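You operate a simulated robot arm through the tools that you are given. There is no shell and no other tool. Be economical: measure what you need, move in short steps, check, and stop when the job is done.

You are at the controls of a simulated two-armed robot. One attempt, no reset.

Task
Press the blue key of the hoist unit two times. Fetch the yellow pad and set it on the side table. Put the green marker on the front of the pink table. Take the black capacitor and put it in the stock carton. Take the brown brush on the mat of the near bench and put it away on the board under the packing table. Fetch the black fuse and set it on top of the gold resistor. Fetch the orange capacitor and set it on the top of the returns shelf. Take the blue brush and put it on the mat of the near bench. Open the blue drawer, take the black spacer on the front of the pink table and put it away in the parts tray, then shut the drawer. Take the kiln unit and put it on the top of the pink trolley. Open the coating lid. Any order will do. Set down upright: yellow pad, green marker, black capacitor, orange capacitor.

The check looks at the end state, three seconds after you hand in, the way a careful person would. Anything else that was tipped, shoved, dropped, spilled or broken makes it a failure. Lids that push on must go on centred and level and be pressed home; caps that screw on are set level and turned clockwise until they are tight.

Robot
Two 7-joint arms with two-finger parallel grippers on one trunk, on a base that drives. Base frame: it is fixed to the floor where the robot stands at the start and does not move with it; the origin is under the middle of the robot, x ahead of it, y to its left, z up. Units: m, degrees, N and s.
The left shoulder is at the start at [0.07, 0.189, 1.19], the right one opposite. With the tool pointing down near the work surface each hand reaches from about 0.32 to 0.8 m from the robot's upright axis, wherever it stands, measured 20 degrees to its own side. Places, roughly: black capacitor [0.75, 1.75, 0.75]; black fuse [-1.25, 2.75, 1]; black spacer (3x3x4 cm) [-3.9, -0.5, 0.9]; blue brush (8x3x11 cm) [-3.9, -0.4, 0.9]; blue drawer [-0.5, -3.9, 0.5]; blue key of the hoist unit [0.5, -0.1, 1]; board under the packing table [-3, 1.6, 0.3]; brown brush (4x12x5 cm) [0.5, 2, 0.9]; coating lid [-1.3, 1.3, 0.9]; front of the pink table [-3.5, -0.5, 0.8]; gold resistor (6x5x4 cm) [-4.7, -0.6, 0.9]; green marker [0.5, 1.75, 0.75]; kiln unit [-3.75, -0.5, 1]; mat of the near bench [0.7, 1, 0.8]; orange capacitor [-1.25, 3.25, 1.25]; parts tray [-0.5, -3.9, 0.5]; side table [-2.8, -0.4, 0.8]; stock carton (16x14 cm) [-0.2, 5.4, 0.86]; top of the pink trolley [-4.3, -0.6, 0.8]; top of the returns shelf (24x22 cm) [-2.5, 1.56, 0.94]; yellow pad (4x5x4 cm) [0.6, 0.5, 0.9]. Payload 3.91 kg a hand.
Tool frame (each hand has its own): the origin (TCP) lies between the finger pads and is the grasp point; the fingertips stand 0.03 m ahead of it; z points along the fingers, y is the line along which they close. Largest opening 0.11 m; finger width 0.02, thickness 0.01; the body of the gripper, 0.048 by 0.112 m, starts 0.055 m behind the TCP.
Orientation is that of the tool frame in the base frame, as a unit quaternion [x, y, z, w]. With the fingers straight down and closing along the base's y, the tool's x points along the base's -x, its y along +y and its z along -z.

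Tools
- The arms move only by the tool play_rows. It takes "left_series", "right_series" or both (then of equal length, played together; a hand with none holds still); each is a list of rows, each a list of 7 numbers: the gripper command, from -1 (fully open) to 1 (shut), values between in proportion, then the shift along the tool's x, y, z in units of 200 mm (1.0 is 200 mm), then the turn, a rotation vector about the tool's x, y, z in units of 90 degrees (1.0 is 90 degrees). In form: [[grip, dx, dy, dz, wx, wy, wz], ...]. A call has 1 to 10 rows; each row is the pose to reach, as a shift and turn from the pose commanded when the call began, along the tool's axes at that moment. A call with a number of a shift or a turn outside -1 to 1 is refused whole. A row lasts 0.2 s, in which the tool goes at most 0.05 m and 8.6 degrees; a call with a longer step from one row to the next is refused whole, and so is a gripper value outside its range. A pose out of reach is approached as far as the arm can. The call stops where the force on the tool passes 40 N (or 10 N more than at its start, if that is more) or the arm is blocked; 0.2 s more then pass. The fingers move at their own pace (about 0.072 m/s each) and stop on an object; they squeeze with about 38 N. The grip force told is the motor's: it shows also when the fingers shut on nothing. Time passes only in rows, and 0.2 s behind the last, so rows that repeat a pose let the fingers close. The reply holds the time, the measured pose of the TCP, the force on the tool along the base axes, the opening and the grip force, in the units named above and with some noise, with the torque about the TCP (base axes, N m) and any sound that the robot's microphone picked up, and new pictures: "show" is both (left out), scene, wrist or none (wrist: the cameras of the hands that moved).
- Cameras (640 x 400 px; columns grow to the right, rows downward): "scene" is now at [0.1288, 0.0235, 1.4055]; the picture's right is [0.26, -0.97, 0.00], its down [-0.65, -0.17, -0.74] and it looks along [0.71, 0.19, -0.68] (base axes); focal length 214 px, centre (320, 200). "left" rides on the left gripper at [0.072, -0.017, -0.103] in its tool frame; the picture's right is [0.23, 0.97, 0.00], its down [-0.76, 0.18, -0.62] and it looks along [-0.61, 0.14, 0.78] (tool axes); focal length 222 px, centre (320, 200). "right" rides on the right gripper at [0.072, 0.017, -0.103] in its tool frame; the picture's right is [-0.23, 0.97, 0.00], its down [-0.76, -0.18, -0.62] and it looks along [-0.61, -0.14, 0.78] (tool axes); focal length 222 px, centre (320, 200). There is no depth. A picture from a camera that has moved, and an enlarged one, comes with that camera's place and axes in the base frame and with its lens.
- lift_body(by): slides the trunk up (or, below 0, down) by that many m; the arms and the scene camera ride with it, the base frame stays. It gives what a move gives, with no picture.
- roll_base(legs): drives the robot by 1 to 6 legs, each [ahead, turn to the left] in m and degrees, along the robot's own axes; the way and the turn of a leg run together, so that a leg with both is an arc; at most 1.5 m and 180 degrees a leg. The arms and the cameras ride along, it lands a little off, and it stops where it bumps. It gives what a move gives, and a new picture of the scene camera.
- turn_head(pan, tilt): turns the head with the scene camera to pan (to the left, within 86 degrees either way) and tilt (down, from -29 to 69), counted from straight ahead of the robot. It gives what a move gives, and a new picture of the scene camera.
- enlarge(camera, box): a new picture of the part [left, top, right, bottom] of that camera's present view, enlarged. The clock stands still meanwhile.
- job_done(): hands the job in; it is judged then, once.

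Go step by step. Nothing tells you exact positions but the pictures and the camera data: compare them with the known pose of the tool, close in by small moves and look again before you grip or let go. The budget is 546 turns and 360 pictures, counting those below and the enlarged ones. Unless the task says otherwise, let go and move clear before handing in, and close with one line.

The tools are called after "Call:" as name(argument=value, ...) on one line, values as JSON. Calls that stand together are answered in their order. play_rows: Moves the arms, as the interface text tells. Its arguments: {"type":"object","properties":{"left_series":{"type":"array"},"right_series":{"type":"array"},"show":{"type":"string","enum":["both","scene","wrist","none"]}},"required":[]} The other tools are called the same way: lift_body (by) slides the trunk up or down; roll_base (legs) drives the base; turn_head (pan, tilt) turns the head that bears the scene camera; enlarge (camera, box) takes an enlarged picture of a part of a camera's view; job_done () hands the job in.

At the start:

```text
time: 0.0
left_position: [0.4164, 0.4787, 1.1391]
left_tool_rot: [0.0, 1.0, 0.0, -0.001]
left_contact_force: [0.4, 0.5, 0.0]
left_ft_torque: [0.0, -0.02, 0.04]
left_gripper_width: 0.1097
left_gripper_force: 0.0
right_position: [0.4543, -0.053, 1.271]
right_tool_rot: [0.0, 1.0, 0.001, 0.001]
right_contact_force: [0.4, -1.0, 0.3]
right_ft_torque: [0.03, 0.0, -0.02]
right_gripper_width: 0.1101
right_gripper_force: 0.1
trunk travel left (down, up): [-0.7, 0.24]
robot x, y, heading: [0.0008, 0.0043, -0.1]
head pan, tilt: [14.9, 42.6]
```

scene: 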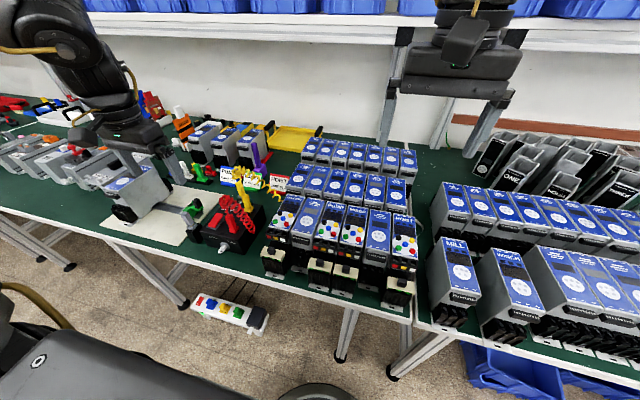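
right: 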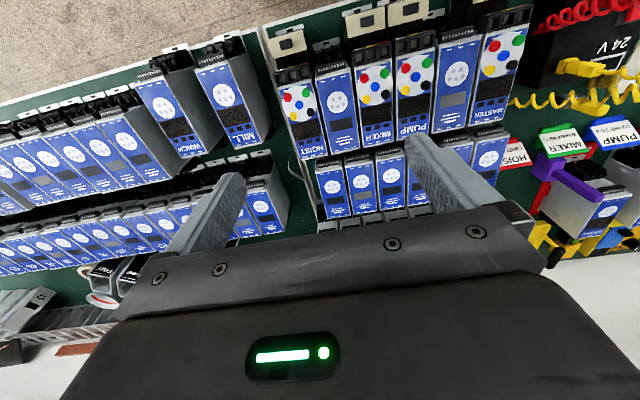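
left: 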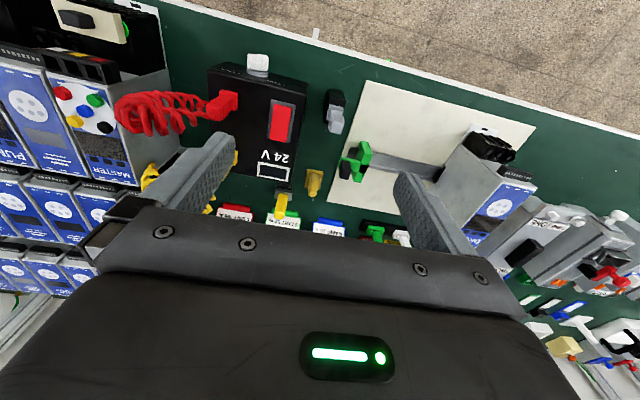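

I see a bench with a row of units carrying coloured keys; the hoist unit seems to be leftmost in the right hand's view. I enlarge to read the labels.

Call:
enlarge(camera="right", box=[260, 20, 420, 160])

Call:
enlarge(camera="scene", box=[170, 100, 430, 320])

```text
2.86 times, centred on (340, 90) of right
camera zoom: at [0.3824, -0.0361, 1.3732], right [0.23, 0.97, 0.0], down [0.76, -0.18, 0.62], along [0.61, -0.14, -0.78], focal length 635 px, centre (263, 514)
```

zoom: 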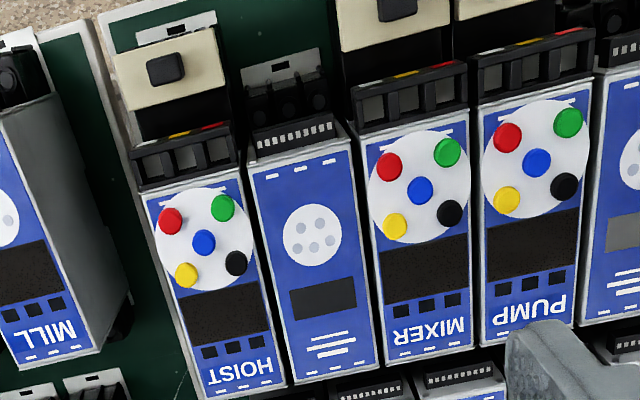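

```text
1.82 times, centred on (300, 210) of scene
camera zoom: at [0.1288, 0.0235, 1.4055], right [0.26, -0.97, 0.0], down [-0.65, -0.17, -0.74], along [0.71, 0.19, -0.68], focal length 390 px, centre (356, 182)
```

zoom: 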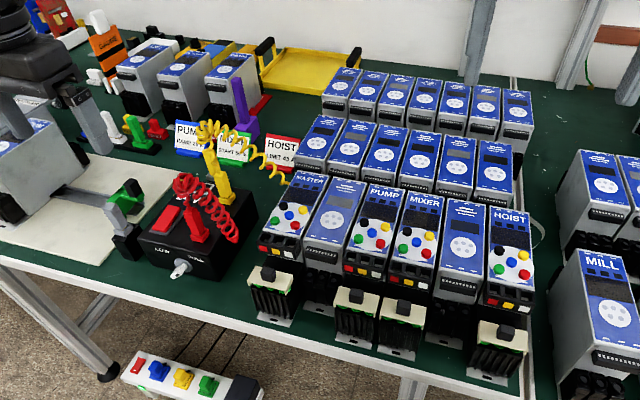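

The hoist's blue key triangulates to about [0.484, -0.096, 0.972] on a level face. I bring the right hand, shut and turned 45° to clear neighbouring keys, above it.

Call:
play_rows(right_series=[[1, -0.03, -0.04, 0.15, 0, 0, 0.09], [1, -0.06, -0.08, 0.3, 0, 0, 0.18], [1, -0.09, -0.12, 0.45, 0, 0, 0.27], [1, -0.12, -0.16, 0.6, 0, 0, 0.36], [1, -0.15, -0.215, 0.75, 0, 0, 0.45], [1, -0.15, -0.215, 0.9, 0, 0, 0.5], [1, -0.15, -0.215, 1.0, 0, 0, 0.5]])

```text
time: 1.6
left_position: [0.4163, 0.479, 1.1372]
left_tool_rot: [0.0, 1.0, 0.0, 0.0]
left_contact_force: [-0.1, 0.5, 0.4]
left_ft_torque: [0.01, 0.02, 0.01]
left_gripper_width: 0.1101
left_gripper_force: 0.1
right_position: [0.6123, -0.2296, 1.1965]
right_tool_rot: [0.384, 0.924, -0.001, 0.002]
right_contact_force: [0.4, 0.5, -0.5]
right_ft_torque: [-0.02, -0.01, -0.02]
right_gripper_width: 0.0005
right_gripper_force: 37.7
right hand out of reach, approached as far as the arm can: row 1, 2, 3, 4, 5, 6, 7
trunk travel left (down, up): [-0.7, 0.24]
robot x, y, heading: [0.0033, -0.0026, -0.0]
head pan, tilt: [14.9, 42.6]
camera scene: at [0.1286, 0.0254, 1.4055], right [0.26, -0.97, 0.0], down [-0.65, -0.18, -0.74], along [0.71, 0.19, -0.68], focal length 214 px, centre (320, 200)
camera right: at [0.5739, -0.165, 1.3001], right [0.85, 0.53, 0.0], down [0.41, -0.66, 0.62], along [0.33, -0.53, -0.78], focal length 222 px, centre (320, 200)
```

scene: 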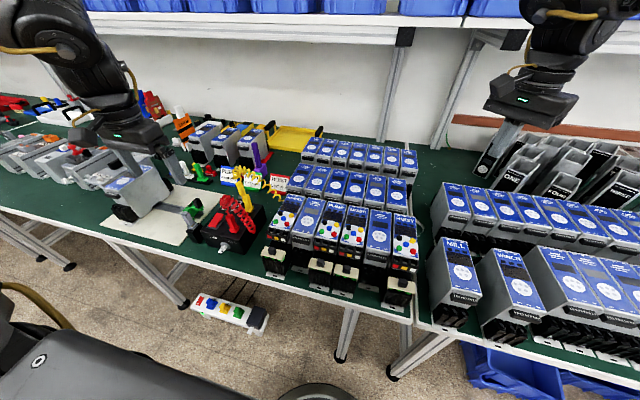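
right: 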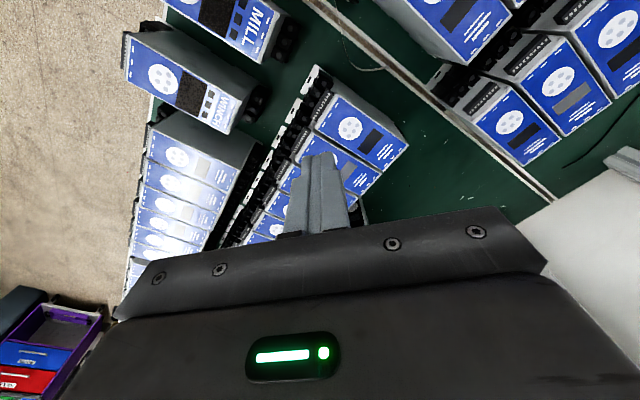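

The pose was out of reach near the body at this trunk height. I draw the hand back a bit, then raise the trunk.

Call:
play_rows(right_series=[[1, 0, 0, -0.2, 0, 0, 0], [1, 0, 0, -0.4, 0, 0, 0], [1, 0, 0, -0.6, 0, 0, 0], [1, 0, 0, -0.8, 0, 0, 0]], show="none")

```text
time: 2.6
left_position: [0.4162, 0.4793, 1.1378]
left_tool_rot: [0.0, 1.0, -0.001, 0.0]
left_contact_force: [-0.4, 0.9, -0.2]
left_ft_torque: [0.0, 0.0, -0.02]
left_gripper_width: 0.11
left_gripper_force: 0.0
right_position: [0.6111, -0.2248, 1.2348]
right_tool_rot: [0.382, 0.924, 0.0, 0.002]
right_contact_force: [0.3, 0.0, 0.4]
right_ft_torque: [-0.01, 0.02, 0.02]
right_gripper_width: 0.0001
right_gripper_force: 37.8
right hand out of reach, approached as far as the arm can: row 1, 2, 3, 4
trunk travel left (down, up): [-0.7, 0.24]
robot x, y, heading: [0.0025, 0.0016, -0.2]
head pan, tilt: [14.9, 42.6]
```

Call:
lift_body(by=0.1)

```text
time: 3.9
left_position: [0.4168, 0.4774, 1.2377]
left_tool_rot: [0.0, 1.0, 0.0, 0.0]
left_contact_force: [0.0, 0.1, 0.1]
left_ft_torque: [0.0, -0.01, -0.01]
left_gripper_width: 0.11
left_gripper_force: 0.1
right_position: [0.6121, -0.2259, 1.3332]
right_tool_rot: [0.383, 0.924, 0.001, 0.002]
right_contact_force: [0.5, -0.2, 0.4]
right_ft_torque: [-0.01, 0.03, 0.0]
right_gripper_width: 0.0
right_gripper_force: 37.2
trunk travel left (down, up): [-0.8, 0.14]
robot x, y, heading: [-0.0013, 0.0003, -0.1]
head pan, tilt: [14.9, 42.6]
```

Call:
play_rows(right_series=[[1, 0, 0, 0.2, 0, 0, 0], [1, 0, 0, 0.4, 0, 0, 0], [1, 0, 0, 0.6, 0, 0, 0], [1, 0, 0, 0.8, 0, 0, 0], [1, 0, 0, 1.0, 0, 0, 0]], show="none")

```text
time: 5.1
left_position: [0.4178, 0.4768, 1.239]
left_tool_rot: [0.002, 1.0, 0.0, -0.002]
left_contact_force: [0.3, 0.3, 0.3]
left_ft_torque: [-0.04, 0.03, 0.01]
left_gripper_width: 0.1098
left_gripper_force: 0.0
right_position: [0.6444, -0.2424, 1.2136]
right_tool_rot: [0.383, 0.924, 0.001, 0.001]
right_contact_force: [0.5, -0.5, -0.3]
right_ft_torque: [0.02, 0.01, -0.03]
right_gripper_width: 0.0001
right_gripper_force: 37.9
right hand out of reach, approached as far as the arm can: row 2, 3, 4, 5
trunk travel left (down, up): [-0.8, 0.14]
robot x, y, heading: [0.0032, 0.0031, 0.1]
head pan, tilt: [14.9, 42.6]
```

Call:
play_rows(right_series=[[1, 0, 0, -0.2, 0, 0, -0.09], [1, 0, 0, -0.2, 0, 0, -0.18], [1, 0, 0, -0.2, 0, 0, -0.27], [1, 0, 0, -0.2, 0, 0, -0.36], [1, 0, 0, -0.2, 0, 0, -0.45], [1, 0, 0, -0.2, 0, 0, -0.5]], show="none")

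```text
time: 6.5
left_position: [0.4168, 0.4775, 1.2387]
left_tool_rot: [0.0, 1.0, 0.0, 0.0]
left_contact_force: [0.1, 0.4, 0.6]
left_ft_torque: [0.01, -0.01, 0.02]
left_gripper_width: 0.1098
left_gripper_force: 0.0
right_position: [0.6454, -0.2423, 1.2516]
right_tool_rot: [-0.001, 1.0, 0.0, 0.002]
right_contact_force: [0.0, -0.1, 0.1]
right_ft_torque: [0.01, -0.02, 0.0]
right_gripper_width: 0.0001
right_gripper_force: 37.9
trunk travel left (down, up): [-0.8, 0.14]
robot x, y, heading: [-0.0006, -0.0003, 0.0]
head pan, tilt: [14.9, 42.6]
```

Call:
play_rows(right_series=[[1, 0.2, 0.15, 0, 0, 0, 0], [1, 0.4, 0.3, 0, 0, 0, 0], [1, 0.6, 0.45, 0, 0, 0, 0], [1, 0.8, 0.6, 0, 0, 0, 0], [1, 0.8, 0.73, 0, 0, 0, 0], [1, 0.8, 0.73, 0.2, 0, 0, 0], [1, 0.8, 0.73, 0.4, 0, 0, 0]], show="none")

```text
time: 8.1
left_position: [0.4168, 0.4767, 1.2396]
left_tool_rot: [0.001, 1.0, 0.001, -0.001]
left_contact_force: [0.1, 0.0, 0.7]
left_ft_torque: [0.0, -0.06, 0.0]
left_gripper_width: 0.11
left_gripper_force: 0.1
right_position: [0.5016, -0.115, 1.2048]
right_tool_rot: [0.0, 1.0, 0.001, 0.001]
right_contact_force: [-0.2, 0.9, -0.2]
right_ft_torque: [-0.01, 0.04, 0.03]
right_gripper_width: 0.0
right_gripper_force: 38.0
right hand out of reach, approached as far as the arm can: row 6, 7
trunk travel left (down, up): [-0.8, 0.14]
robot x, y, heading: [0.0014, 0.0038, 0.0]
head pan, tilt: [14.9, 42.6]
```

Call:
lift_body(by=0.14)

Call:
roll_base(legs=[[0, 12]])

```text
time: 9.8
left_position: [0.417, 0.4785, 1.3781]
left_tool_rot: [0.0, 1.0, 0.0, 0.0]
left_contact_force: [-0.5, 0.5, -0.3]
left_ft_torque: [-0.03, 0.03, -0.02]
left_gripper_width: 0.11
left_gripper_force: 0.1
right_position: [0.5035, -0.1118, 1.3458]
right_tool_rot: [0.0, 1.0, 0.0, 0.002]
right_contact_force: [0.7, -0.4, 0.0]
right_ft_torque: [-0.03, -0.02, 0.0]
right_gripper_width: 0.0
right_gripper_force: 38.0
trunk travel left (down, up): [-0.94, 0.0]
robot x, y, heading: [-0.0005, -0.0012, -0.2]
head pan, tilt: [14.9, 42.6]
```

```text
time: 11.0
left_position: [0.3109, 0.552, 1.3799]
left_tool_rot: [-0.104, 0.995, 0.0, -0.001]
left_contact_force: [-0.4, 0.2, -1.0]
left_ft_torque: [0.05, 0.0, -0.03]
left_gripper_width: 0.1099
left_gripper_force: 0.0
right_position: [0.517, -0.0067, 1.3443]
right_tool_rot: [-0.103, 0.995, 0.001, 0.002]
right_contact_force: [0.4, -0.1, 0.3]
right_ft_torque: [0.04, 0.01, 0.04]
right_gripper_width: 0.0
right_gripper_force: 37.4
trunk travel left (down, up): [-0.94, 0.0]
robot x, y, heading: [-0.0011, 0.0008, 11.8]
head pan, tilt: [14.9, 42.6]
camera scene: at [0.1231, 0.0475, 1.6455], right [0.45, -0.89, 0.0], down [-0.6, -0.3, -0.74], along [0.66, 0.33, -0.68], focal length 214 px, centre (320, 200)
```

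scene: 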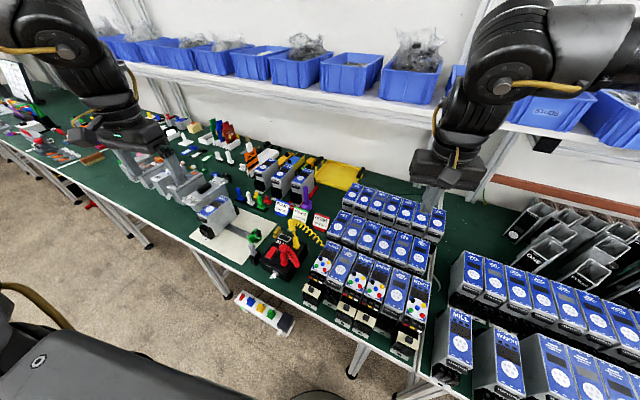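

Call:
play_rows(right_series=[[1, 0.13, -0.2, 0, 0, 0, 0], [1, 0.254, -0.4, 0, 0, 0, 0], [1, 0.254, -0.4, 0.2, 0, 0, 0], [1, 0.254, -0.4, 0.4, 0, 0, 0], [1, 0.254, -0.4, 0.6, 0, 0, 0], [1, 0.254, -0.4, 0.8, 0, 0, 0], [1, 0.254, -0.4, 1.0, 0, 0, 0]], show="none")

```text
time: 12.6
left_position: [0.3074, 0.5563, 1.3785]
left_tool_rot: [-0.103, 0.995, -0.001, 0.0]
left_contact_force: [-0.2, 0.5, -0.7]
left_ft_torque: [-0.06, 0.01, 0.0]
left_gripper_width: 0.1099
left_gripper_force: 0.1
right_position: [0.4986, -0.0973, 1.1404]
right_tool_rot: [-0.105, 0.994, 0.0, 0.001]
right_contact_force: [-0.2, 0.7, 0.1]
right_ft_torque: [-0.02, -0.01, -0.01]
right_gripper_width: 0.0
right_gripper_force: 37.3
right hand out of reach, approached as far as the arm can: row 1, 2, 3, 4, 5, 6, 7
trunk travel left (down, up): [-0.94, 0.0]
robot x, y, heading: [0.0026, 0.002, 12.1]
head pan, tilt: [14.9, 42.6]
```

Call:
roll_base(legs=[[-0.1, 0]])

```text
time: 13.7
left_position: [0.2202, 0.5338, 1.3769]
left_tool_rot: [-0.104, 0.995, 0.001, -0.003]
left_contact_force: [0.9, 0.4, -0.1]
left_ft_torque: [-0.03, 0.05, -0.01]
left_gripper_width: 0.1099
left_gripper_force: 0.1
right_position: [0.4104, -0.1193, 1.1353]
right_tool_rot: [-0.105, 0.994, 0.001, -0.003]
right_contact_force: [0.2, 0.2, -0.2]
right_ft_torque: [0.02, 0.03, 0.01]
right_gripper_width: 0.0
right_gripper_force: 37.8
trunk travel left (down, up): [-0.94, 0.0]
robot x, y, heading: [-0.0969, -0.0159, 11.9]
head pan, tilt: [14.9, 42.6]
camera scene: at [0.0343, 0.0296, 1.6446], right [0.45, -0.89, 0.0], down [-0.61, -0.31, -0.73], along [0.65, 0.33, -0.68], focal length 214 px, centre (320, 200)
```

scene: 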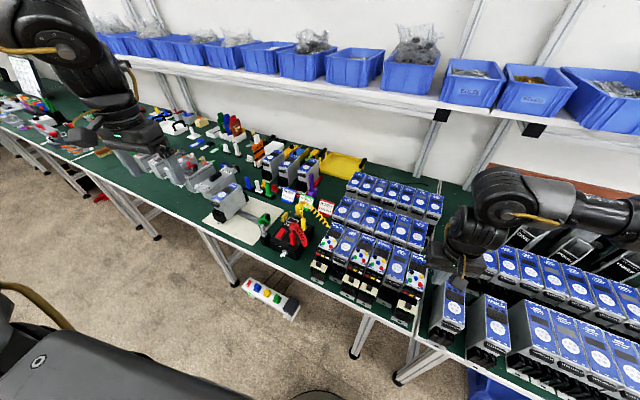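

Call:
play_rows(right_series=[[1, -0.2, 0.02, 0, 0, 0, -0.09], [1, -0.384, 0.038, 0, 0, 0, -0.18], [1, -0.384, 0.038, 0.15, 0, 0, -0.27], [1, -0.384, 0.038, 0.3, 0, 0, -0.36], [1, -0.384, 0.038, 0.425, 0, 0, -0.37]])

```text
time: 14.9
left_position: [0.2156, 0.5343, 1.3779]
left_tool_rot: [-0.104, 0.995, 0.0, -0.002]
left_contact_force: [0.7, -0.5, 0.4]
left_ft_torque: [-0.01, 0.0, -0.05]
left_gripper_width: 0.1102
left_gripper_force: 0.0
right_position: [0.4807, -0.0955, 1.0524]
right_tool_rot: [-0.387, 0.922, 0.001, 0.001]
right_contact_force: [0.4, -0.8, -0.4]
right_ft_torque: [0.02, 0.02, 0.0]
right_gripper_width: 0.0
right_gripper_force: 37.7
trunk travel left (down, up): [-0.94, 0.0]
robot x, y, heading: [-0.0966, -0.0168, 12.0]
head pan, tilt: [14.9, 42.6]
camera scene: at [0.0286, 0.0307, 1.6452], right [0.45, -0.89, 0.0], down [-0.61, -0.31, -0.73], along [0.66, 0.33, -0.68], focal length 214 px, centre (320, 200)
camera right: at [0.4177, -0.1345, 1.1567], right [-0.54, 0.84, 0.0], down [0.66, 0.42, 0.62], along [0.53, 0.33, -0.78], focal length 222 px, centre (320, 200)
```

scene: 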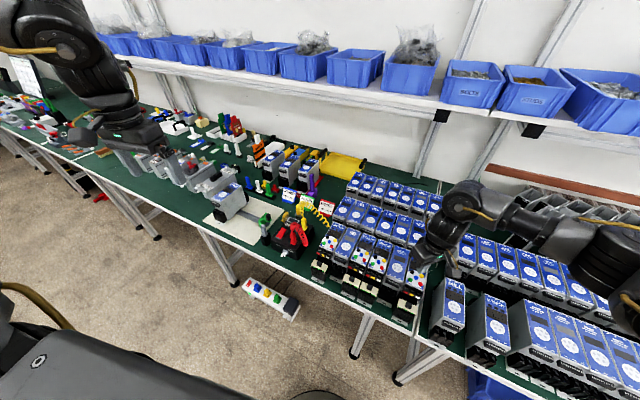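
right: 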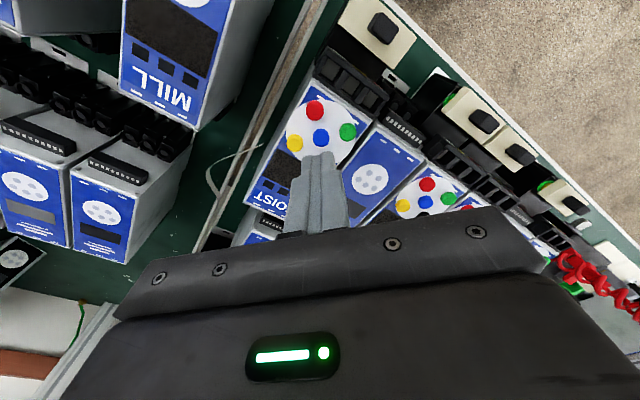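

Call:
play_rows(right_series=[[1, -0.016, -0.009, 0.1, 0, 0, 0], [1, -0.016, -0.009, 0.17, 0, 0, 0]], show="wrist")

Call:
enlarge(camera="right", box=[250, 80, 390, 240])

```text
time: 15.5
left_position: [0.2141, 0.5335, 1.3774]
left_tool_rot: [-0.104, 0.995, 0.0, -0.001]
left_contact_force: [0.8, 0.8, -0.3]
left_ft_torque: [0.02, 0.01, 0.01]
left_gripper_width: 0.1101
left_gripper_force: 0.0
right_position: [0.4818, -0.0949, 1.0188]
right_tool_rot: [-0.385, 0.923, 0.001, 0.001]
right_contact_force: [-0.1, 0.9, -0.2]
right_ft_torque: [0.03, -0.01, 0.02]
right_gripper_width: 0.0
right_gripper_force: 37.0
trunk travel left (down, up): [-0.94, 0.0]
robot x, y, heading: [-0.0963, -0.0196, 12.0]
head pan, tilt: [14.9, 42.6]
camera right: at [0.4195, -0.1336, 1.1229], right [-0.53, 0.85, 0.0], down [0.66, 0.42, 0.62], along [0.53, 0.33, -0.78], focal length 222 px, centre (320, 200)
```

right: 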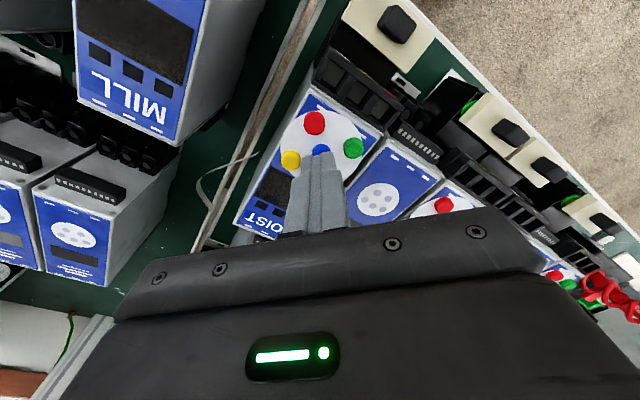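

```text
2.50 times, centred on (320, 160) of right
camera zoom: at [0.4195, -0.1336, 1.1229], right [-0.53, 0.85, 0.0], down [0.66, 0.42, 0.62], along [0.53, 0.33, -0.78], focal length 555 px, centre (320, 300)
```

zoom: 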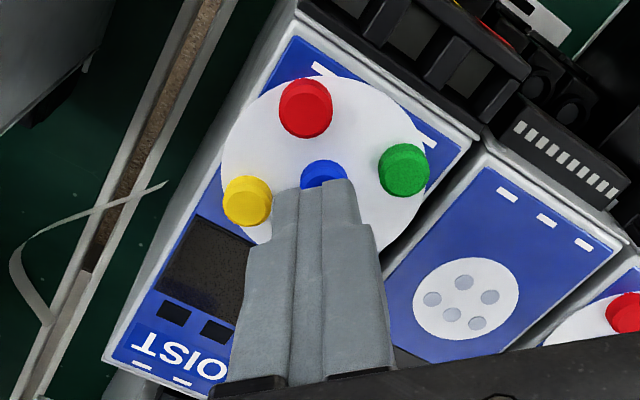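

The fingers are lined up over the blue key. I press in small steps.

Call:
play_rows(right_series=[[1, 0, 0, 0.025, 0, 0, 0], [1, 0, 0, 0.05, 0, 0, 0], [1, 0, 0, 0.06, 0, 0, 0], [1, 0, 0, 0.07, 0, 0, 0], [1, 0, 0, 0.08, 0, 0, 0], [1, 0, 0, 0.09, 0, 0, 0]], show="wrist")

```text
time: 16.9
left_position: [0.209, 0.5327, 1.3798]
left_tool_rot: [-0.102, 0.995, 0.001, 0.001]
left_contact_force: [-0.4, 0.2, 0.7]
left_ft_torque: [-0.01, 0.01, -0.02]
left_gripper_width: 0.1098
left_gripper_force: 0.1
right_position: [0.4807, -0.0954, 1.0093]
right_tool_rot: [-0.385, 0.923, 0.0, 0.005]
right_contact_force: [-10.8, -2.1, 18.6]
right_ft_torque: [-0.15, 0.43, -0.02]
right_gripper_width: 0.0001
right_gripper_force: 37.4
trunk travel left (down, up): [-0.94, 0.0]
robot x, y, heading: [-0.0957, -0.018, 11.8]
head pan, tilt: [14.9, 42.6]
heard: click
stopped in row 6 (right hand): the force on the tool passed its limit at 43 N (the readings are from after the stop); the commanded pose is now the measured one
camera right: at [0.4173, -0.1338, 1.1124], right [-0.53, 0.85, 0.0], down [0.66, 0.41, 0.63], along [0.53, 0.34, -0.78], focal length 222 px, centre (320, 200)
```

right: 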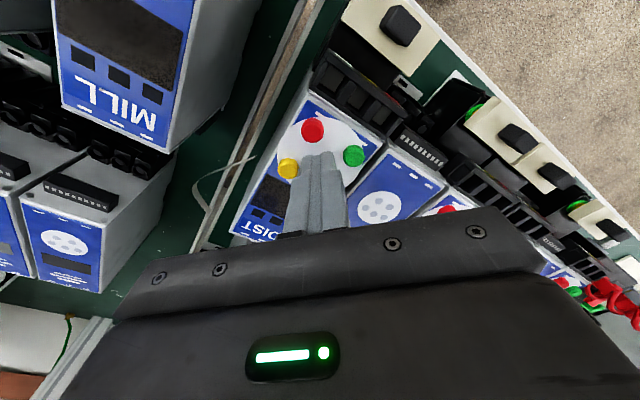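

One click heard. I lift off, then press again.

Call:
play_rows(right_series=[[1, 0, 0, -0.05, 0, 0, 0], [1, 0, 0, -0.1, 0, 0, 0], [1, 0, 0, -0.1, 0, 0, 0]], show="wrist")

```text
time: 17.7
left_position: [0.2119, 0.5329, 1.379]
left_tool_rot: [-0.103, 0.995, 0.0, 0.0]
left_contact_force: [-0.2, 0.8, 0.8]
left_ft_torque: [-0.01, -0.02, 0.03]
left_gripper_width: 0.1102
left_gripper_force: 0.0
right_position: [0.4828, -0.0952, 1.0278]
right_tool_rot: [-0.386, 0.923, 0.001, 0.005]
right_contact_force: [0.7, -0.4, -0.3]
right_ft_torque: [-0.02, -0.01, -0.04]
right_gripper_width: 0.0
right_gripper_force: 37.7
trunk travel left (down, up): [-0.94, 0.0]
robot x, y, heading: [-0.0975, -0.0184, 12.1]
head pan, tilt: [14.9, 42.6]
camera right: at [0.4199, -0.1338, 1.1296], right [-0.53, 0.85, 0.0], down [0.66, 0.41, 0.63], along [0.53, 0.34, -0.78], focal length 222 px, centre (320, 200)
```

right: 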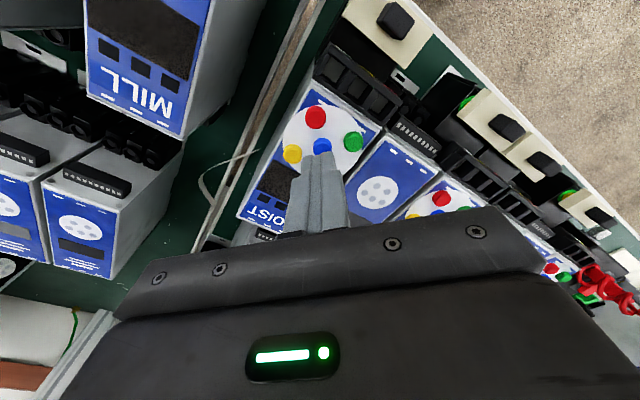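

Call:
play_rows(right_series=[[1, 0, 0, 0.05, 0, 0, 0], [1, 0, 0, 0.07, 0, 0, 0], [1, 0, 0, 0.085, 0, 0, 0], [1, 0, 0, 0.095, 0, 0, 0], [1, 0, 0, 0.105, 0, 0, 0], [1, 0, 0, 0.115, 0, 0, 0]], show="none")

```text
time: 19.1
left_position: [0.2085, 0.5327, 1.38]
left_tool_rot: [-0.103, 0.995, 0.0, 0.001]
left_contact_force: [0.1, 0.3, -0.2]
left_ft_torque: [0.02, 0.03, -0.01]
left_gripper_width: 0.1101
left_gripper_force: 0.1
right_position: [0.4825, -0.0942, 1.0095]
right_tool_rot: [-0.386, 0.923, 0.001, 0.008]
right_contact_force: [-9.8, -3.2, 19.0]
right_ft_torque: [-0.18, 0.44, -0.05]
right_gripper_width: 0.0002
right_gripper_force: 37.5
trunk travel left (down, up): [-0.94, 0.0]
robot x, y, heading: [-0.095, -0.0209, 11.8]
head pan, tilt: [14.9, 42.6]
heard: click
stopped in row 6 (right hand): the force on the tool passed its limit at 44 N (the readings are from after the stop); the commanded pose is now the measured one
```

Second click heard. I raise the hand clear, then look left for the yellow pad.

Call:
play_rows(right_series=[[1, 0, 0, -0.15, 0, 0, 0], [1, 0, 0, -0.35, 0, 0, 0], [1, 0, 0, -0.55, 0, 0, 0.09], [1, 0, 0, -0.75, 0, 0, 0.18], [1, 0, 0, -0.95, 0, 0, 0.27], [1, 0, 0, -1.0, 0, 0, 0.36]], show="none")

Call:
turn_head(pan=30, tilt=40)

Call:
enlarge(camera="scene", box=[120, 120, 440, 320])

```text
time: 20.5
left_position: [0.2115, 0.534, 1.379]
left_tool_rot: [-0.104, 0.995, -0.001, 0.0]
left_contact_force: [-0.7, -0.5, -0.2]
left_ft_torque: [0.01, 0.0, 0.03]
left_gripper_width: 0.11
left_gripper_force: 0.0
right_position: [0.4852, -0.0944, 1.2066]
right_tool_rot: [-0.111, 0.994, 0.003, 0.007]
right_contact_force: [0.4, 0.2, 0.0]
right_ft_torque: [0.02, 0.02, -0.01]
right_gripper_width: 0.0
right_gripper_force: 37.9
trunk travel left (down, up): [-0.94, 0.0]
robot x, y, heading: [-0.0934, -0.0192, 12.0]
head pan, tilt: [14.9, 42.6]
```

```text
time: 21.2
left_position: [0.2125, 0.534, 1.3791]
left_tool_rot: [-0.104, 0.995, 0.0, -0.002]
left_contact_force: [-0.3, 0.4, 0.1]
left_ft_torque: [0.0, -0.01, 0.0]
left_gripper_width: 0.1101
left_gripper_force: 0.2
right_position: [0.4842, -0.0947, 1.2058]
right_tool_rot: [-0.113, 0.994, 0.002, 0.006]
right_contact_force: [0.0, -0.1, 0.1]
right_ft_torque: [-0.04, -0.01, 0.03]
right_gripper_width: 0.0
right_gripper_force: 38.0
trunk travel left (down, up): [-0.94, 0.0]
robot x, y, heading: [-0.0987, -0.0188, 11.8]
head pan, tilt: [30.0, 40.0]
camera scene: at [0.0143, 0.0485, 1.6492], right [0.67, -0.74, 0.0], down [-0.48, -0.43, -0.77], along [0.57, 0.51, -0.64], focal length 214 px, centre (320, 200)
```

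scene: 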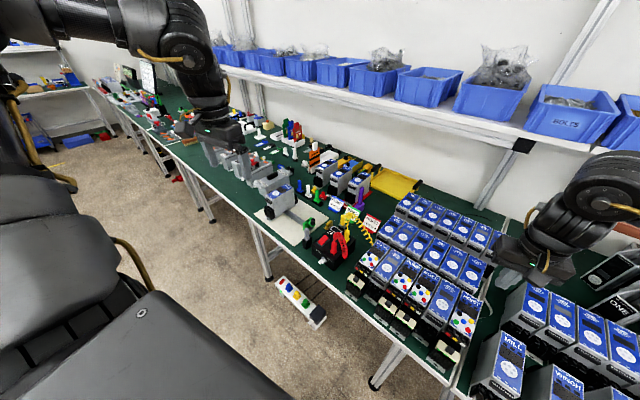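

```text
2.00 times, centred on (280, 220) of scene
camera zoom: at [0.0143, 0.0485, 1.6492], right [0.67, -0.74, 0.0], down [-0.48, -0.43, -0.77], along [0.57, 0.51, -0.64], focal length 429 px, centre (400, 160)
```

zoom: 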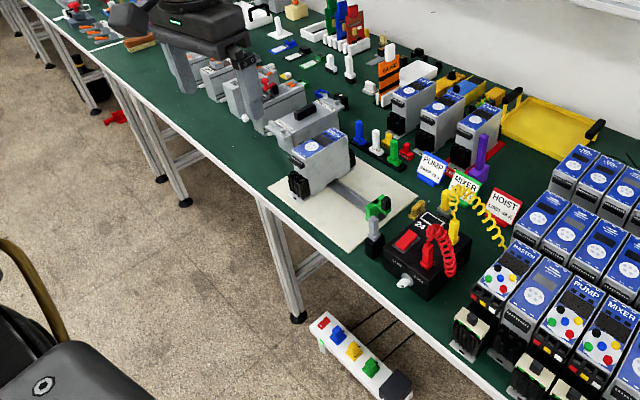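

The yellow piece near [0.61, 0.53] fits the yellow pad. I look closer.

Call:
enlarge(camera="scene", box=[290, 200, 370, 250])

Call:
enlarge(camera="scene", box=[80, 60, 300, 200])

```text
8.00 times, centred on (330, 225) of scene
camera zoom: at [0.0143, 0.0485, 1.6492], right [0.67, -0.74, 0.0], down [-0.48, -0.43, -0.77], along [0.57, 0.51, -0.64], focal length 1716 px, centre (240, 0)
```

zoom: 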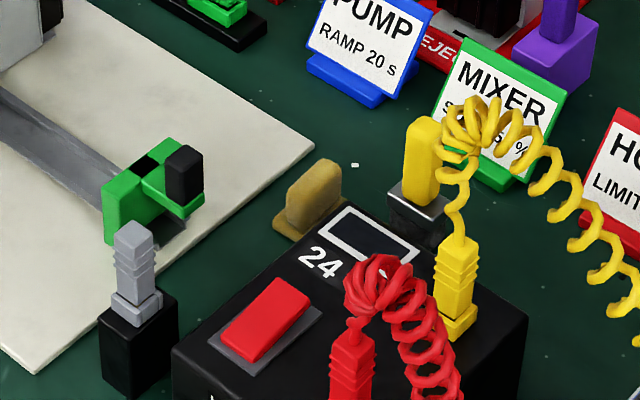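

```text
2.86 times, centred on (190, 130) of scene
camera zoom: at [0.0143, 0.0485, 1.6492], right [0.67, -0.74, 0.0], down [-0.48, -0.43, -0.77], along [0.57, 0.51, -0.64], focal length 613 px, centre (691, 400)
```

zoom: 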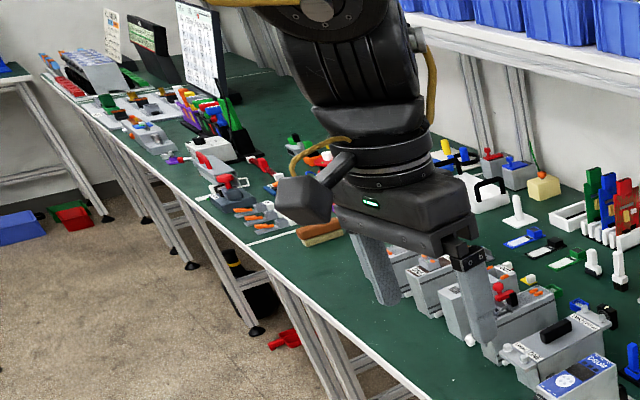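

I drive sideways to stand in front of the yellow pad, about y = 0.35.

Call:
roll_base(legs=[[0, 78], [0.37, 0], [0, -90]])

Call:
turn_head(pan=15, tilt=45)

```text
time: 30.8
left_position: [0.3151, 0.8257, 1.3795]
left_tool_rot: [-0.004, 1.0, 0.001, 0.0]
left_contact_force: [-0.5, 0.4, 0.3]
left_ft_torque: [-0.04, 0.01, 0.0]
left_gripper_width: 0.1098
left_gripper_force: 0.1
right_position: [0.4584, 0.1593, 1.2058]
right_tool_rot: [-0.014, 1.0, 0.003, 0.007]
right_contact_force: [0.2, 0.2, -0.5]
right_ft_torque: [0.02, -0.04, -0.01]
right_gripper_width: 0.0
right_gripper_force: 37.4
trunk travel left (down, up): [-0.94, 0.0]
robot x, y, heading: [-0.092, 0.3456, 0.3]
head pan, tilt: [30.0, 40.0]
camera scene: at [0.0246, 0.391, 1.6493], right [0.51, -0.86, 0.0], down [-0.55, -0.33, -0.77], along [0.66, 0.39, -0.64], focal length 214 px, centre (320, 200)
```

scene: 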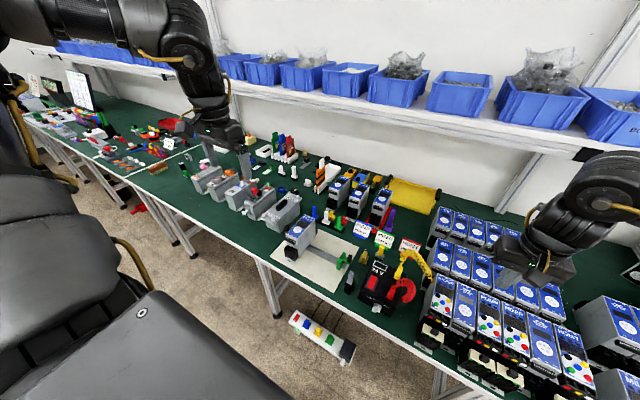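

```text
time: 31.5
left_position: [0.3152, 0.8269, 1.3788]
left_tool_rot: [-0.004, 1.0, 0.0, 0.0]
left_contact_force: [0.0, 1.5, 0.1]
left_ft_torque: [0.01, -0.01, -0.02]
left_gripper_width: 0.1101
left_gripper_force: 0.0
right_position: [0.4597, 0.1571, 1.2049]
right_tool_rot: [-0.015, 1.0, 0.002, 0.006]
right_contact_force: [-0.5, -0.1, 0.2]
right_ft_torque: [0.0, -0.02, 0.04]
right_gripper_width: 0.0
right_gripper_force: 37.7
trunk travel left (down, up): [-0.94, 0.0]
robot x, y, heading: [-0.0983, 0.3443, 0.6]
head pan, tilt: [15.0, 45.0]
camera scene: at [0.03, 0.3689, 1.642], right [0.27, -0.96, 0.0], down [-0.68, -0.19, -0.71], along [0.68, 0.19, -0.71], focal length 214 px, centre (320, 200)
```

scene: 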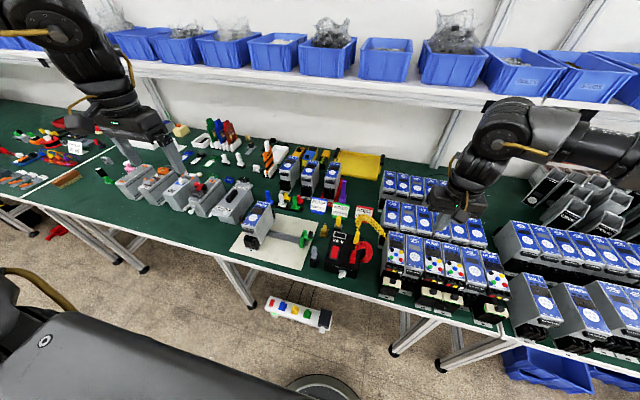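

Call:
enlarge(camera="scene", box=[290, 190, 390, 280])

Call:
enlarge(camera="scene", box=[0, 110, 160, 210])

```text
4.44 times, centred on (340, 235) of scene
camera zoom: at [0.03, 0.3689, 1.642], right [0.27, -0.96, 0.0], down [-0.68, -0.19, -0.71], along [0.68, 0.19, -0.71], focal length 953 px, centre (231, 44)
```

zoom: 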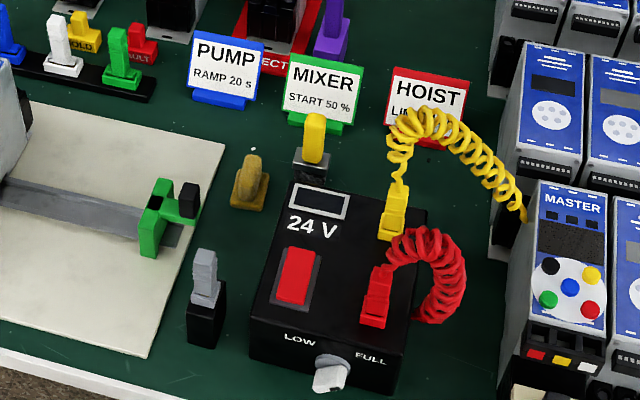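

```text
4.00 times, centred on (80, 160) of scene
camera zoom: at [0.03, 0.3689, 1.642], right [0.27, -0.96, 0.0], down [-0.68, -0.19, -0.71], along [0.68, 0.19, -0.71], focal length 858 px, centre (1280, 360)
```

zoom: 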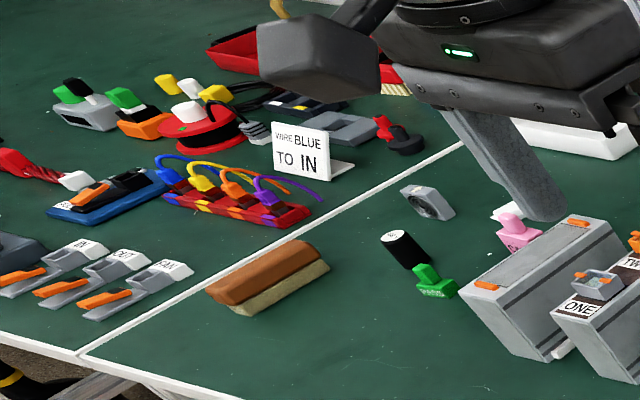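

The olive-yellow stamp-shaped piece (4x5x4 cm) at about [0.593, 0.507, 0.85] is the yellow pad. I bring the left hand over it for a look.

Call:
play_rows(left_series=[[-1, -0.14, -0.14, 0.1, 0, 0, 0], [-1, -0.28, -0.28, 0.2, 0, 0, 0], [-1, -0.42, -0.42, 0.3, 0, 0, 0], [-1, -0.56, -0.56, 0.4, 0, 0, 0], [-1, -0.7, -0.7, 0.5, 0, 0, 0], [-1, -0.84, -0.84, 0.6, 0, 0, 0], [-1, -1, -1, 0.7, 0, 0, 0]], show="none")

Call:
play_rows(left_series=[[-1, -0.13, -0.2, 0, 0, 0, 0], [-1, -0.26, -0.4, 0, 0, 0, 0], [-1, -0.37, -0.6, 0.1, 0, 0, 0], [-1, -0.37, -0.6, 0.3, 0, 0, 0], [-1, -0.37, -0.6, 0.5, 0, 0, 0]], show="wrist")

```text
time: 33.1
left_position: [0.4743, 0.6608, 1.2533]
left_tool_rot: [-0.005, 1.0, -0.001, 0.001]
left_contact_force: [0.6, 0.0, 1.1]
left_ft_torque: [-0.01, -0.03, -0.01]
left_gripper_width: 0.1098
left_gripper_force: 0.1
left hand out of reach, approached as far as the arm can: row 6, 7
right_position: [0.4567, 0.1583, 1.2066]
right_tool_rot: [-0.014, 1.0, 0.003, 0.008]
right_contact_force: [-0.1, 0.4, -0.3]
right_ft_torque: [0.01, -0.04, 0.0]
right_gripper_width: 0.0
right_gripper_force: 37.8
trunk travel left (down, up): [-0.94, 0.0]
robot x, y, heading: [-0.0983, 0.3491, 0.5]
head pan, tilt: [15.0, 45.0]
```

```text
time: 34.3
left_position: [0.449, 0.6417, 1.2109]
left_tool_rot: [-0.004, 1.0, -0.003, 0.002]
left_contact_force: [0.0, 0.0, -0.2]
left_ft_torque: [0.03, 0.0, -0.02]
left_gripper_width: 0.11
left_gripper_force: 0.0
left hand out of reach, approached as far as the arm can: row 1, 2, 3, 4, 5
right_position: [0.4582, 0.1579, 1.2065]
right_tool_rot: [-0.013, 1.0, 0.002, 0.008]
right_contact_force: [-0.5, -0.4, -0.6]
right_ft_torque: [0.0, 0.03, -0.02]
right_gripper_width: 0.0001
right_gripper_force: 37.8
trunk travel left (down, up): [-0.94, 0.0]
robot x, y, heading: [-0.0969, 0.3469, 0.7]
head pan, tilt: [15.0, 45.0]
camera left: at [0.3772, 0.6235, 1.3142], right [-0.24, 0.97, -0.01], down [0.76, 0.19, 0.62], along [0.61, 0.14, -0.78], focal length 222 px, centre (320, 200)
```

left: 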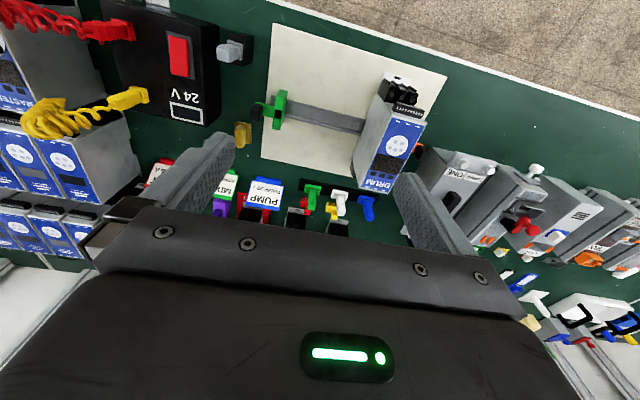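

Call:
play_rows(left_series=[[-1, 0, 0.1, 0.2, 0, 0, 0], [-1, 0, 0.2, 0.4, 0, 0, 0], [-1, 0, 0.2, 0.6, 0, 0, 0], [-1, 0, 0.2, 0.75, 0, 0, 0]], show="none")

```text
time: 35.3
left_position: [0.4168, 0.7058, 1.1016]
left_tool_rot: [-0.004, 1.0, -0.002, 0.0]
left_contact_force: [-0.4, 0.9, -0.5]
left_ft_torque: [0.01, 0.0, 0.01]
left_gripper_width: 0.11
left_gripper_force: 0.0
left hand out of reach, approached as far as the arm can: row 2, 3, 4
right_position: [0.4588, 0.1583, 1.2058]
right_tool_rot: [-0.015, 1.0, 0.002, 0.006]
right_contact_force: [0.0, 0.2, -0.6]
right_ft_torque: [0.04, 0.04, 0.03]
right_gripper_width: 0.0
right_gripper_force: 37.6
trunk travel left (down, up): [-0.94, 0.0]
robot x, y, heading: [-0.0991, 0.3502, 0.6]
head pan, tilt: [15.0, 45.0]
```

Call:
turn_head(pan=35, tilt=25)

```text
time: 36.1
left_position: [0.4163, 0.7065, 1.1016]
left_tool_rot: [-0.005, 1.0, -0.002, 0.001]
left_contact_force: [-1.2, 0.0, -0.8]
left_ft_torque: [-0.03, -0.04, 0.02]
left_gripper_width: 0.1101
left_gripper_force: 0.0
right_position: [0.4592, 0.1579, 1.206]
right_tool_rot: [-0.014, 1.0, 0.003, 0.008]
right_contact_force: [-0.3, -0.3, -0.1]
right_ft_torque: [0.01, 0.0, -0.01]
right_gripper_width: 0.0
right_gripper_force: 37.5
trunk travel left (down, up): [-0.94, 0.0]
robot x, y, heading: [-0.0978, 0.3467, 0.4]
head pan, tilt: [35.0, 25.0]
camera scene: at [0.0268, 0.4008, 1.6725], right [0.58, -0.81, 0.0], down [-0.34, -0.25, -0.91], along [0.74, 0.53, -0.42], focal length 214 px, centre (320, 200)
```

scene: 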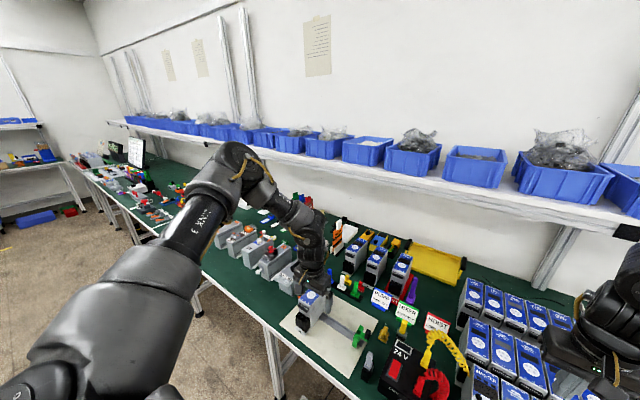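

The arm reaches best around 35° to its own side at this height, so I turn and shift the base to bring the hand over the pad.

Call:
roll_base(legs=[[0, -17], [0.09, 0]])

Call:
enlarge(camera="left", box=[160, 40, 480, 240])

```text
time: 38.2
left_position: [0.5792, 0.5235, 1.1041]
left_tool_rot: [0.137, 0.991, -0.003, 0.004]
left_contact_force: [1.5, 0.2, -0.7]
left_ft_torque: [-0.03, 0.07, -0.01]
left_gripper_width: 0.11
left_gripper_force: 0.0
right_position: [0.467, -0.0147, 1.2083]
right_tool_rot: [0.128, 0.992, 0.0, 0.011]
right_contact_force: [0.7, -1.3, -0.5]
right_ft_torque: [0.07, 0.1, 0.02]
right_gripper_width: 0.0
right_gripper_force: 38.3
trunk travel left (down, up): [-0.94, 0.0]
robot x, y, heading: [-0.0009, 0.3206, -15.7]
head pan, tilt: [35.0, 25.0]
camera scene: at [0.1398, 0.3343, 1.6722], right [0.33, -0.94, 0.0], down [-0.41, -0.14, -0.9], along [0.85, 0.3, -0.43], focal length 214 px, centre (320, 200)
```

scene: 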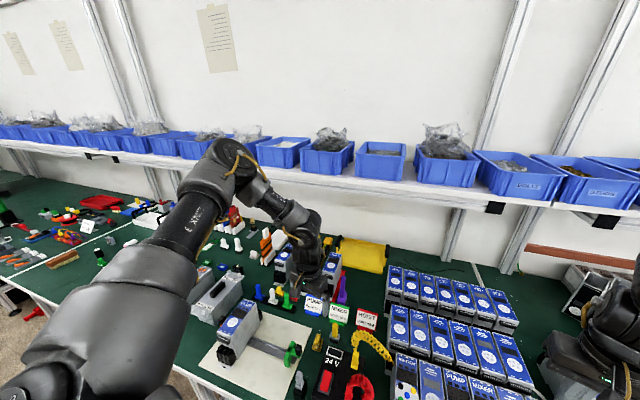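

```text
2.00 times, centred on (320, 140) of left
camera zoom: at [0.505, 0.528, 1.2075], right [0.05, 1.0, 0.0], down [0.78, -0.03, 0.63], along [0.63, -0.03, -0.78], focal length 444 px, centre (320, 320)
```

zoom: 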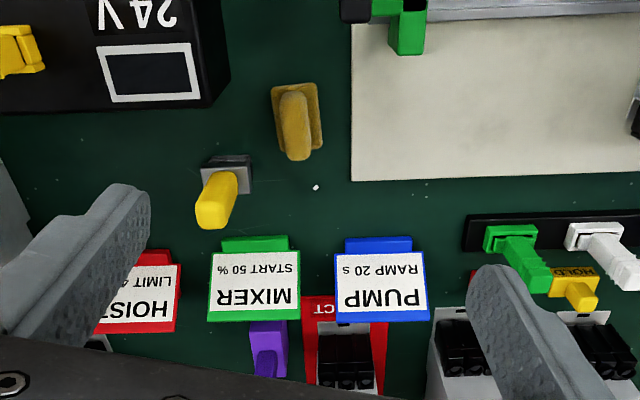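

Call:
play_rows(left_series=[[0, -0.05, -0.03, 0.1, 0, 0, -0.09], [0.0, -0.09, -0.065, 0.25, 0, 0, -0.17], [0.0, -0.09, -0.065, 0.45, 0, 0, -0.17], [0, -0.09, -0.065, 0.62, 0, 0, -0.17], [0, -0.09, -0.065, 0.77, 0, 0, -0.17]], show="wrist")

```text
time: 39.4
left_position: [0.5664, 0.5533, 1.0661]
left_tool_rot: [0.004, 1.0, -0.003, 0.005]
left_contact_force: [0.6, 0.2, -0.1]
left_ft_torque: [0.01, 0.07, 0.01]
left_gripper_width: 0.0546
left_gripper_force: 0.1
left hand out of reach, approached as far as the arm can: row 1, 2, 3, 4, 5
right_position: [0.4632, -0.0126, 1.2101]
right_tool_rot: [0.127, 0.992, 0.0, 0.013]
right_contact_force: [1.0, 0.4, -0.1]
right_ft_torque: [-0.02, 0.02, -0.03]
right_gripper_width: 0.0002
right_gripper_force: 37.4
trunk travel left (down, up): [-0.94, 0.0]
robot x, y, heading: [-0.0079, 0.3172, -15.6]
head pan, tilt: [35.0, 25.0]
camera left: at [0.4925, 0.537, 1.1684], right [-0.22, 0.98, -0.01], down [0.76, 0.18, 0.63], along [0.62, 0.13, -0.78], focal length 222 px, centre (320, 200)
```

left: 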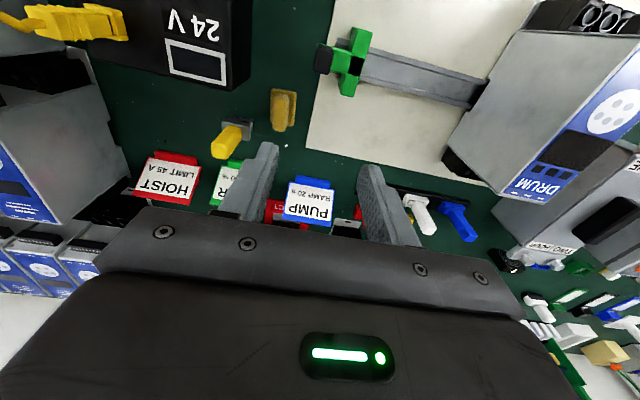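

Call:
play_rows(left_series=[[0, 0, 0, 0, 0, 0, 0.09], [0, 0, 0, 0, 0, 0, 0.18], [0, 0, 0, 0, 0, 0, 0.27], [0, 0, 0, 0, 0, 0, 0.36], [0, 0, 0, 0, 0, 0, 0.45], [0, -0.13, -0.2, 0.05, 0, 0, 0.45], [0, -0.13, -0.23, 0.2, 0, 0, 0.45], [0, -0.13, -0.23, 0.4, 0, 0, 0.45]], show="none")

```text
time: 41.2
left_position: [0.5605, 0.5481, 1.0724]
left_tool_rot: [0.35, 0.937, -0.001, 0.008]
left_contact_force: [-0.5, -0.3, 0.6]
left_ft_torque: [-0.03, 0.0, 0.02]
left_gripper_width: 0.0548
left_gripper_force: 0.1
left hand out of reach, approached as far as the arm can: row 6, 7, 8
right_position: [0.4578, -0.0116, 1.2134]
right_tool_rot: [0.128, 0.992, 0.001, 0.016]
right_contact_force: [0.7, 0.5, 0.3]
right_ft_torque: [-0.02, 0.02, -0.02]
right_gripper_width: 0.0
right_gripper_force: 37.6
trunk travel left (down, up): [-0.94, 0.0]
robot x, y, heading: [-0.0071, 0.3202, -15.8]
head pan, tilt: [35.0, 25.0]
```

Call:
play_rows(left_series=[[0, 0, 0, -0.2, 0, 0, 0], [0, 0, 0, -0.4, 0, 0, 0], [0, 0, 0, -0.6, 0, 0, 0], [0, 0, 0, -0.75, 0, 0, 0], [0, -0.2, -0.1, -0.75, 0, 0, -0.08], [0, -0.4, -0.2, -0.75, 0, 0, -0.16], [0, -0.6, -0.3, -0.75, 0, 0, -0.24], [0, -0.8, -0.4, -0.75, 0, 0, -0.3], [0, -0.89, -0.42, -0.75, 0, 0, -0.3]], show="none")

```text
time: 43.2
left_position: [0.6, 0.438, 1.2394]
left_tool_rot: [0.122, 0.992, -0.003, 0.007]
left_contact_force: [0.6, 0.4, -0.3]
left_ft_torque: [-0.01, -0.05, 0.05]
left_gripper_width: 0.055
left_gripper_force: 0.0
left hand out of reach, approached as far as the arm can: row 7, 8, 9
right_position: [0.4583, -0.0125, 1.2127]
right_tool_rot: [0.128, 0.992, 0.001, 0.015]
right_contact_force: [0.0, 0.6, 0.3]
right_ft_torque: [0.01, 0.02, -0.03]
right_gripper_width: 0.0001
right_gripper_force: 38.0
trunk travel left (down, up): [-0.94, 0.0]
robot x, y, heading: [-0.0032, 0.3229, -15.8]
head pan, tilt: [35.0, 25.0]
```

Call:
play_rows(left_series=[[0, 0, 0, 0.05, 0, 0, 0], [0, 0, 0, 0.1, 0, 0, 0], [0, 0, 0, 0.15, 0, 0, 0], [0, 0, 0, 0.2, 0, 0, 0], [0, 0, 0, 0.25, 0, 0, 0], [0, 0, 0, 0.3, 0, 0, 0], [0, 0, 0, 0.35, 0, 0, 0], [0, 0, 0, 0.4, 0, 0, 0], [0, 0, 0, 0.45, 0, 0, 0], [0, 0, 0, 0.5, 0, 0, 0]], show="none")

```text
time: 45.4
left_position: [0.5884, 0.4653, 1.1634]
left_tool_rot: [0.123, 0.992, -0.002, 0.008]
left_contact_force: [-0.4, -0.3, -0.9]
left_ft_torque: [-0.02, 0.0, -0.01]
left_gripper_width: 0.0549
left_gripper_force: 0.0
left hand out of reach, approached as far as the arm can: row 2, 3, 4, 5, 6, 7, 8, 9, 10
right_position: [0.458, -0.0123, 1.2133]
right_tool_rot: [0.128, 0.992, 0.0, 0.017]
right_contact_force: [-0.5, 0.9, 0.0]
right_ft_torque: [-0.02, 0.0, 0.0]
right_gripper_width: 0.0
right_gripper_force: 38.1
trunk travel left (down, up): [-0.94, 0.0]
robot x, y, heading: [-0.0033, 0.3213, -15.9]
head pan, tilt: [35.0, 25.0]
```

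Call:
play_rows(left_series=[[0, 0, 0, 0, 0, 0, 0.09], [0, 0, 0, 0, 0, 0, 0.18], [0, 0, 0, 0, 0, 0, 0.27], [0, 0, 0, 0, 0, 0, 0.36], [0, -0.1, -0.1, 0, 0, 0, 0.37], [0, -0.2, -0.3, 0, 0, 0, 0.37], [0, -0.2, -0.3, 0.2, 0, 0, 0.37], [0, -0.2, -0.3, 0.4, 0, 0, 0.37]], show="none")

```text
time: 47.2
left_position: [0.5808, 0.4716, 1.1471]
left_tool_rot: [0.401, 0.916, -0.001, 0.008]
left_contact_force: [0.5, 0.3, 0.7]
left_ft_torque: [-0.04, 0.01, -0.01]
left_gripper_width: 0.0549
left_gripper_force: 0.1
left hand out of reach, approached as far as the arm can: row 5, 6, 7, 8
right_position: [0.459, -0.0125, 1.2125]
right_tool_rot: [0.127, 0.992, -0.001, 0.015]
right_contact_force: [0.4, 0.3, -0.3]
right_ft_torque: [0.0, -0.01, 0.02]
right_gripper_width: 0.0002
right_gripper_force: 37.9
trunk travel left (down, up): [-0.94, 0.0]
robot x, y, heading: [-0.0079, 0.322, -16.1]
head pan, tilt: [35.0, 25.0]
```

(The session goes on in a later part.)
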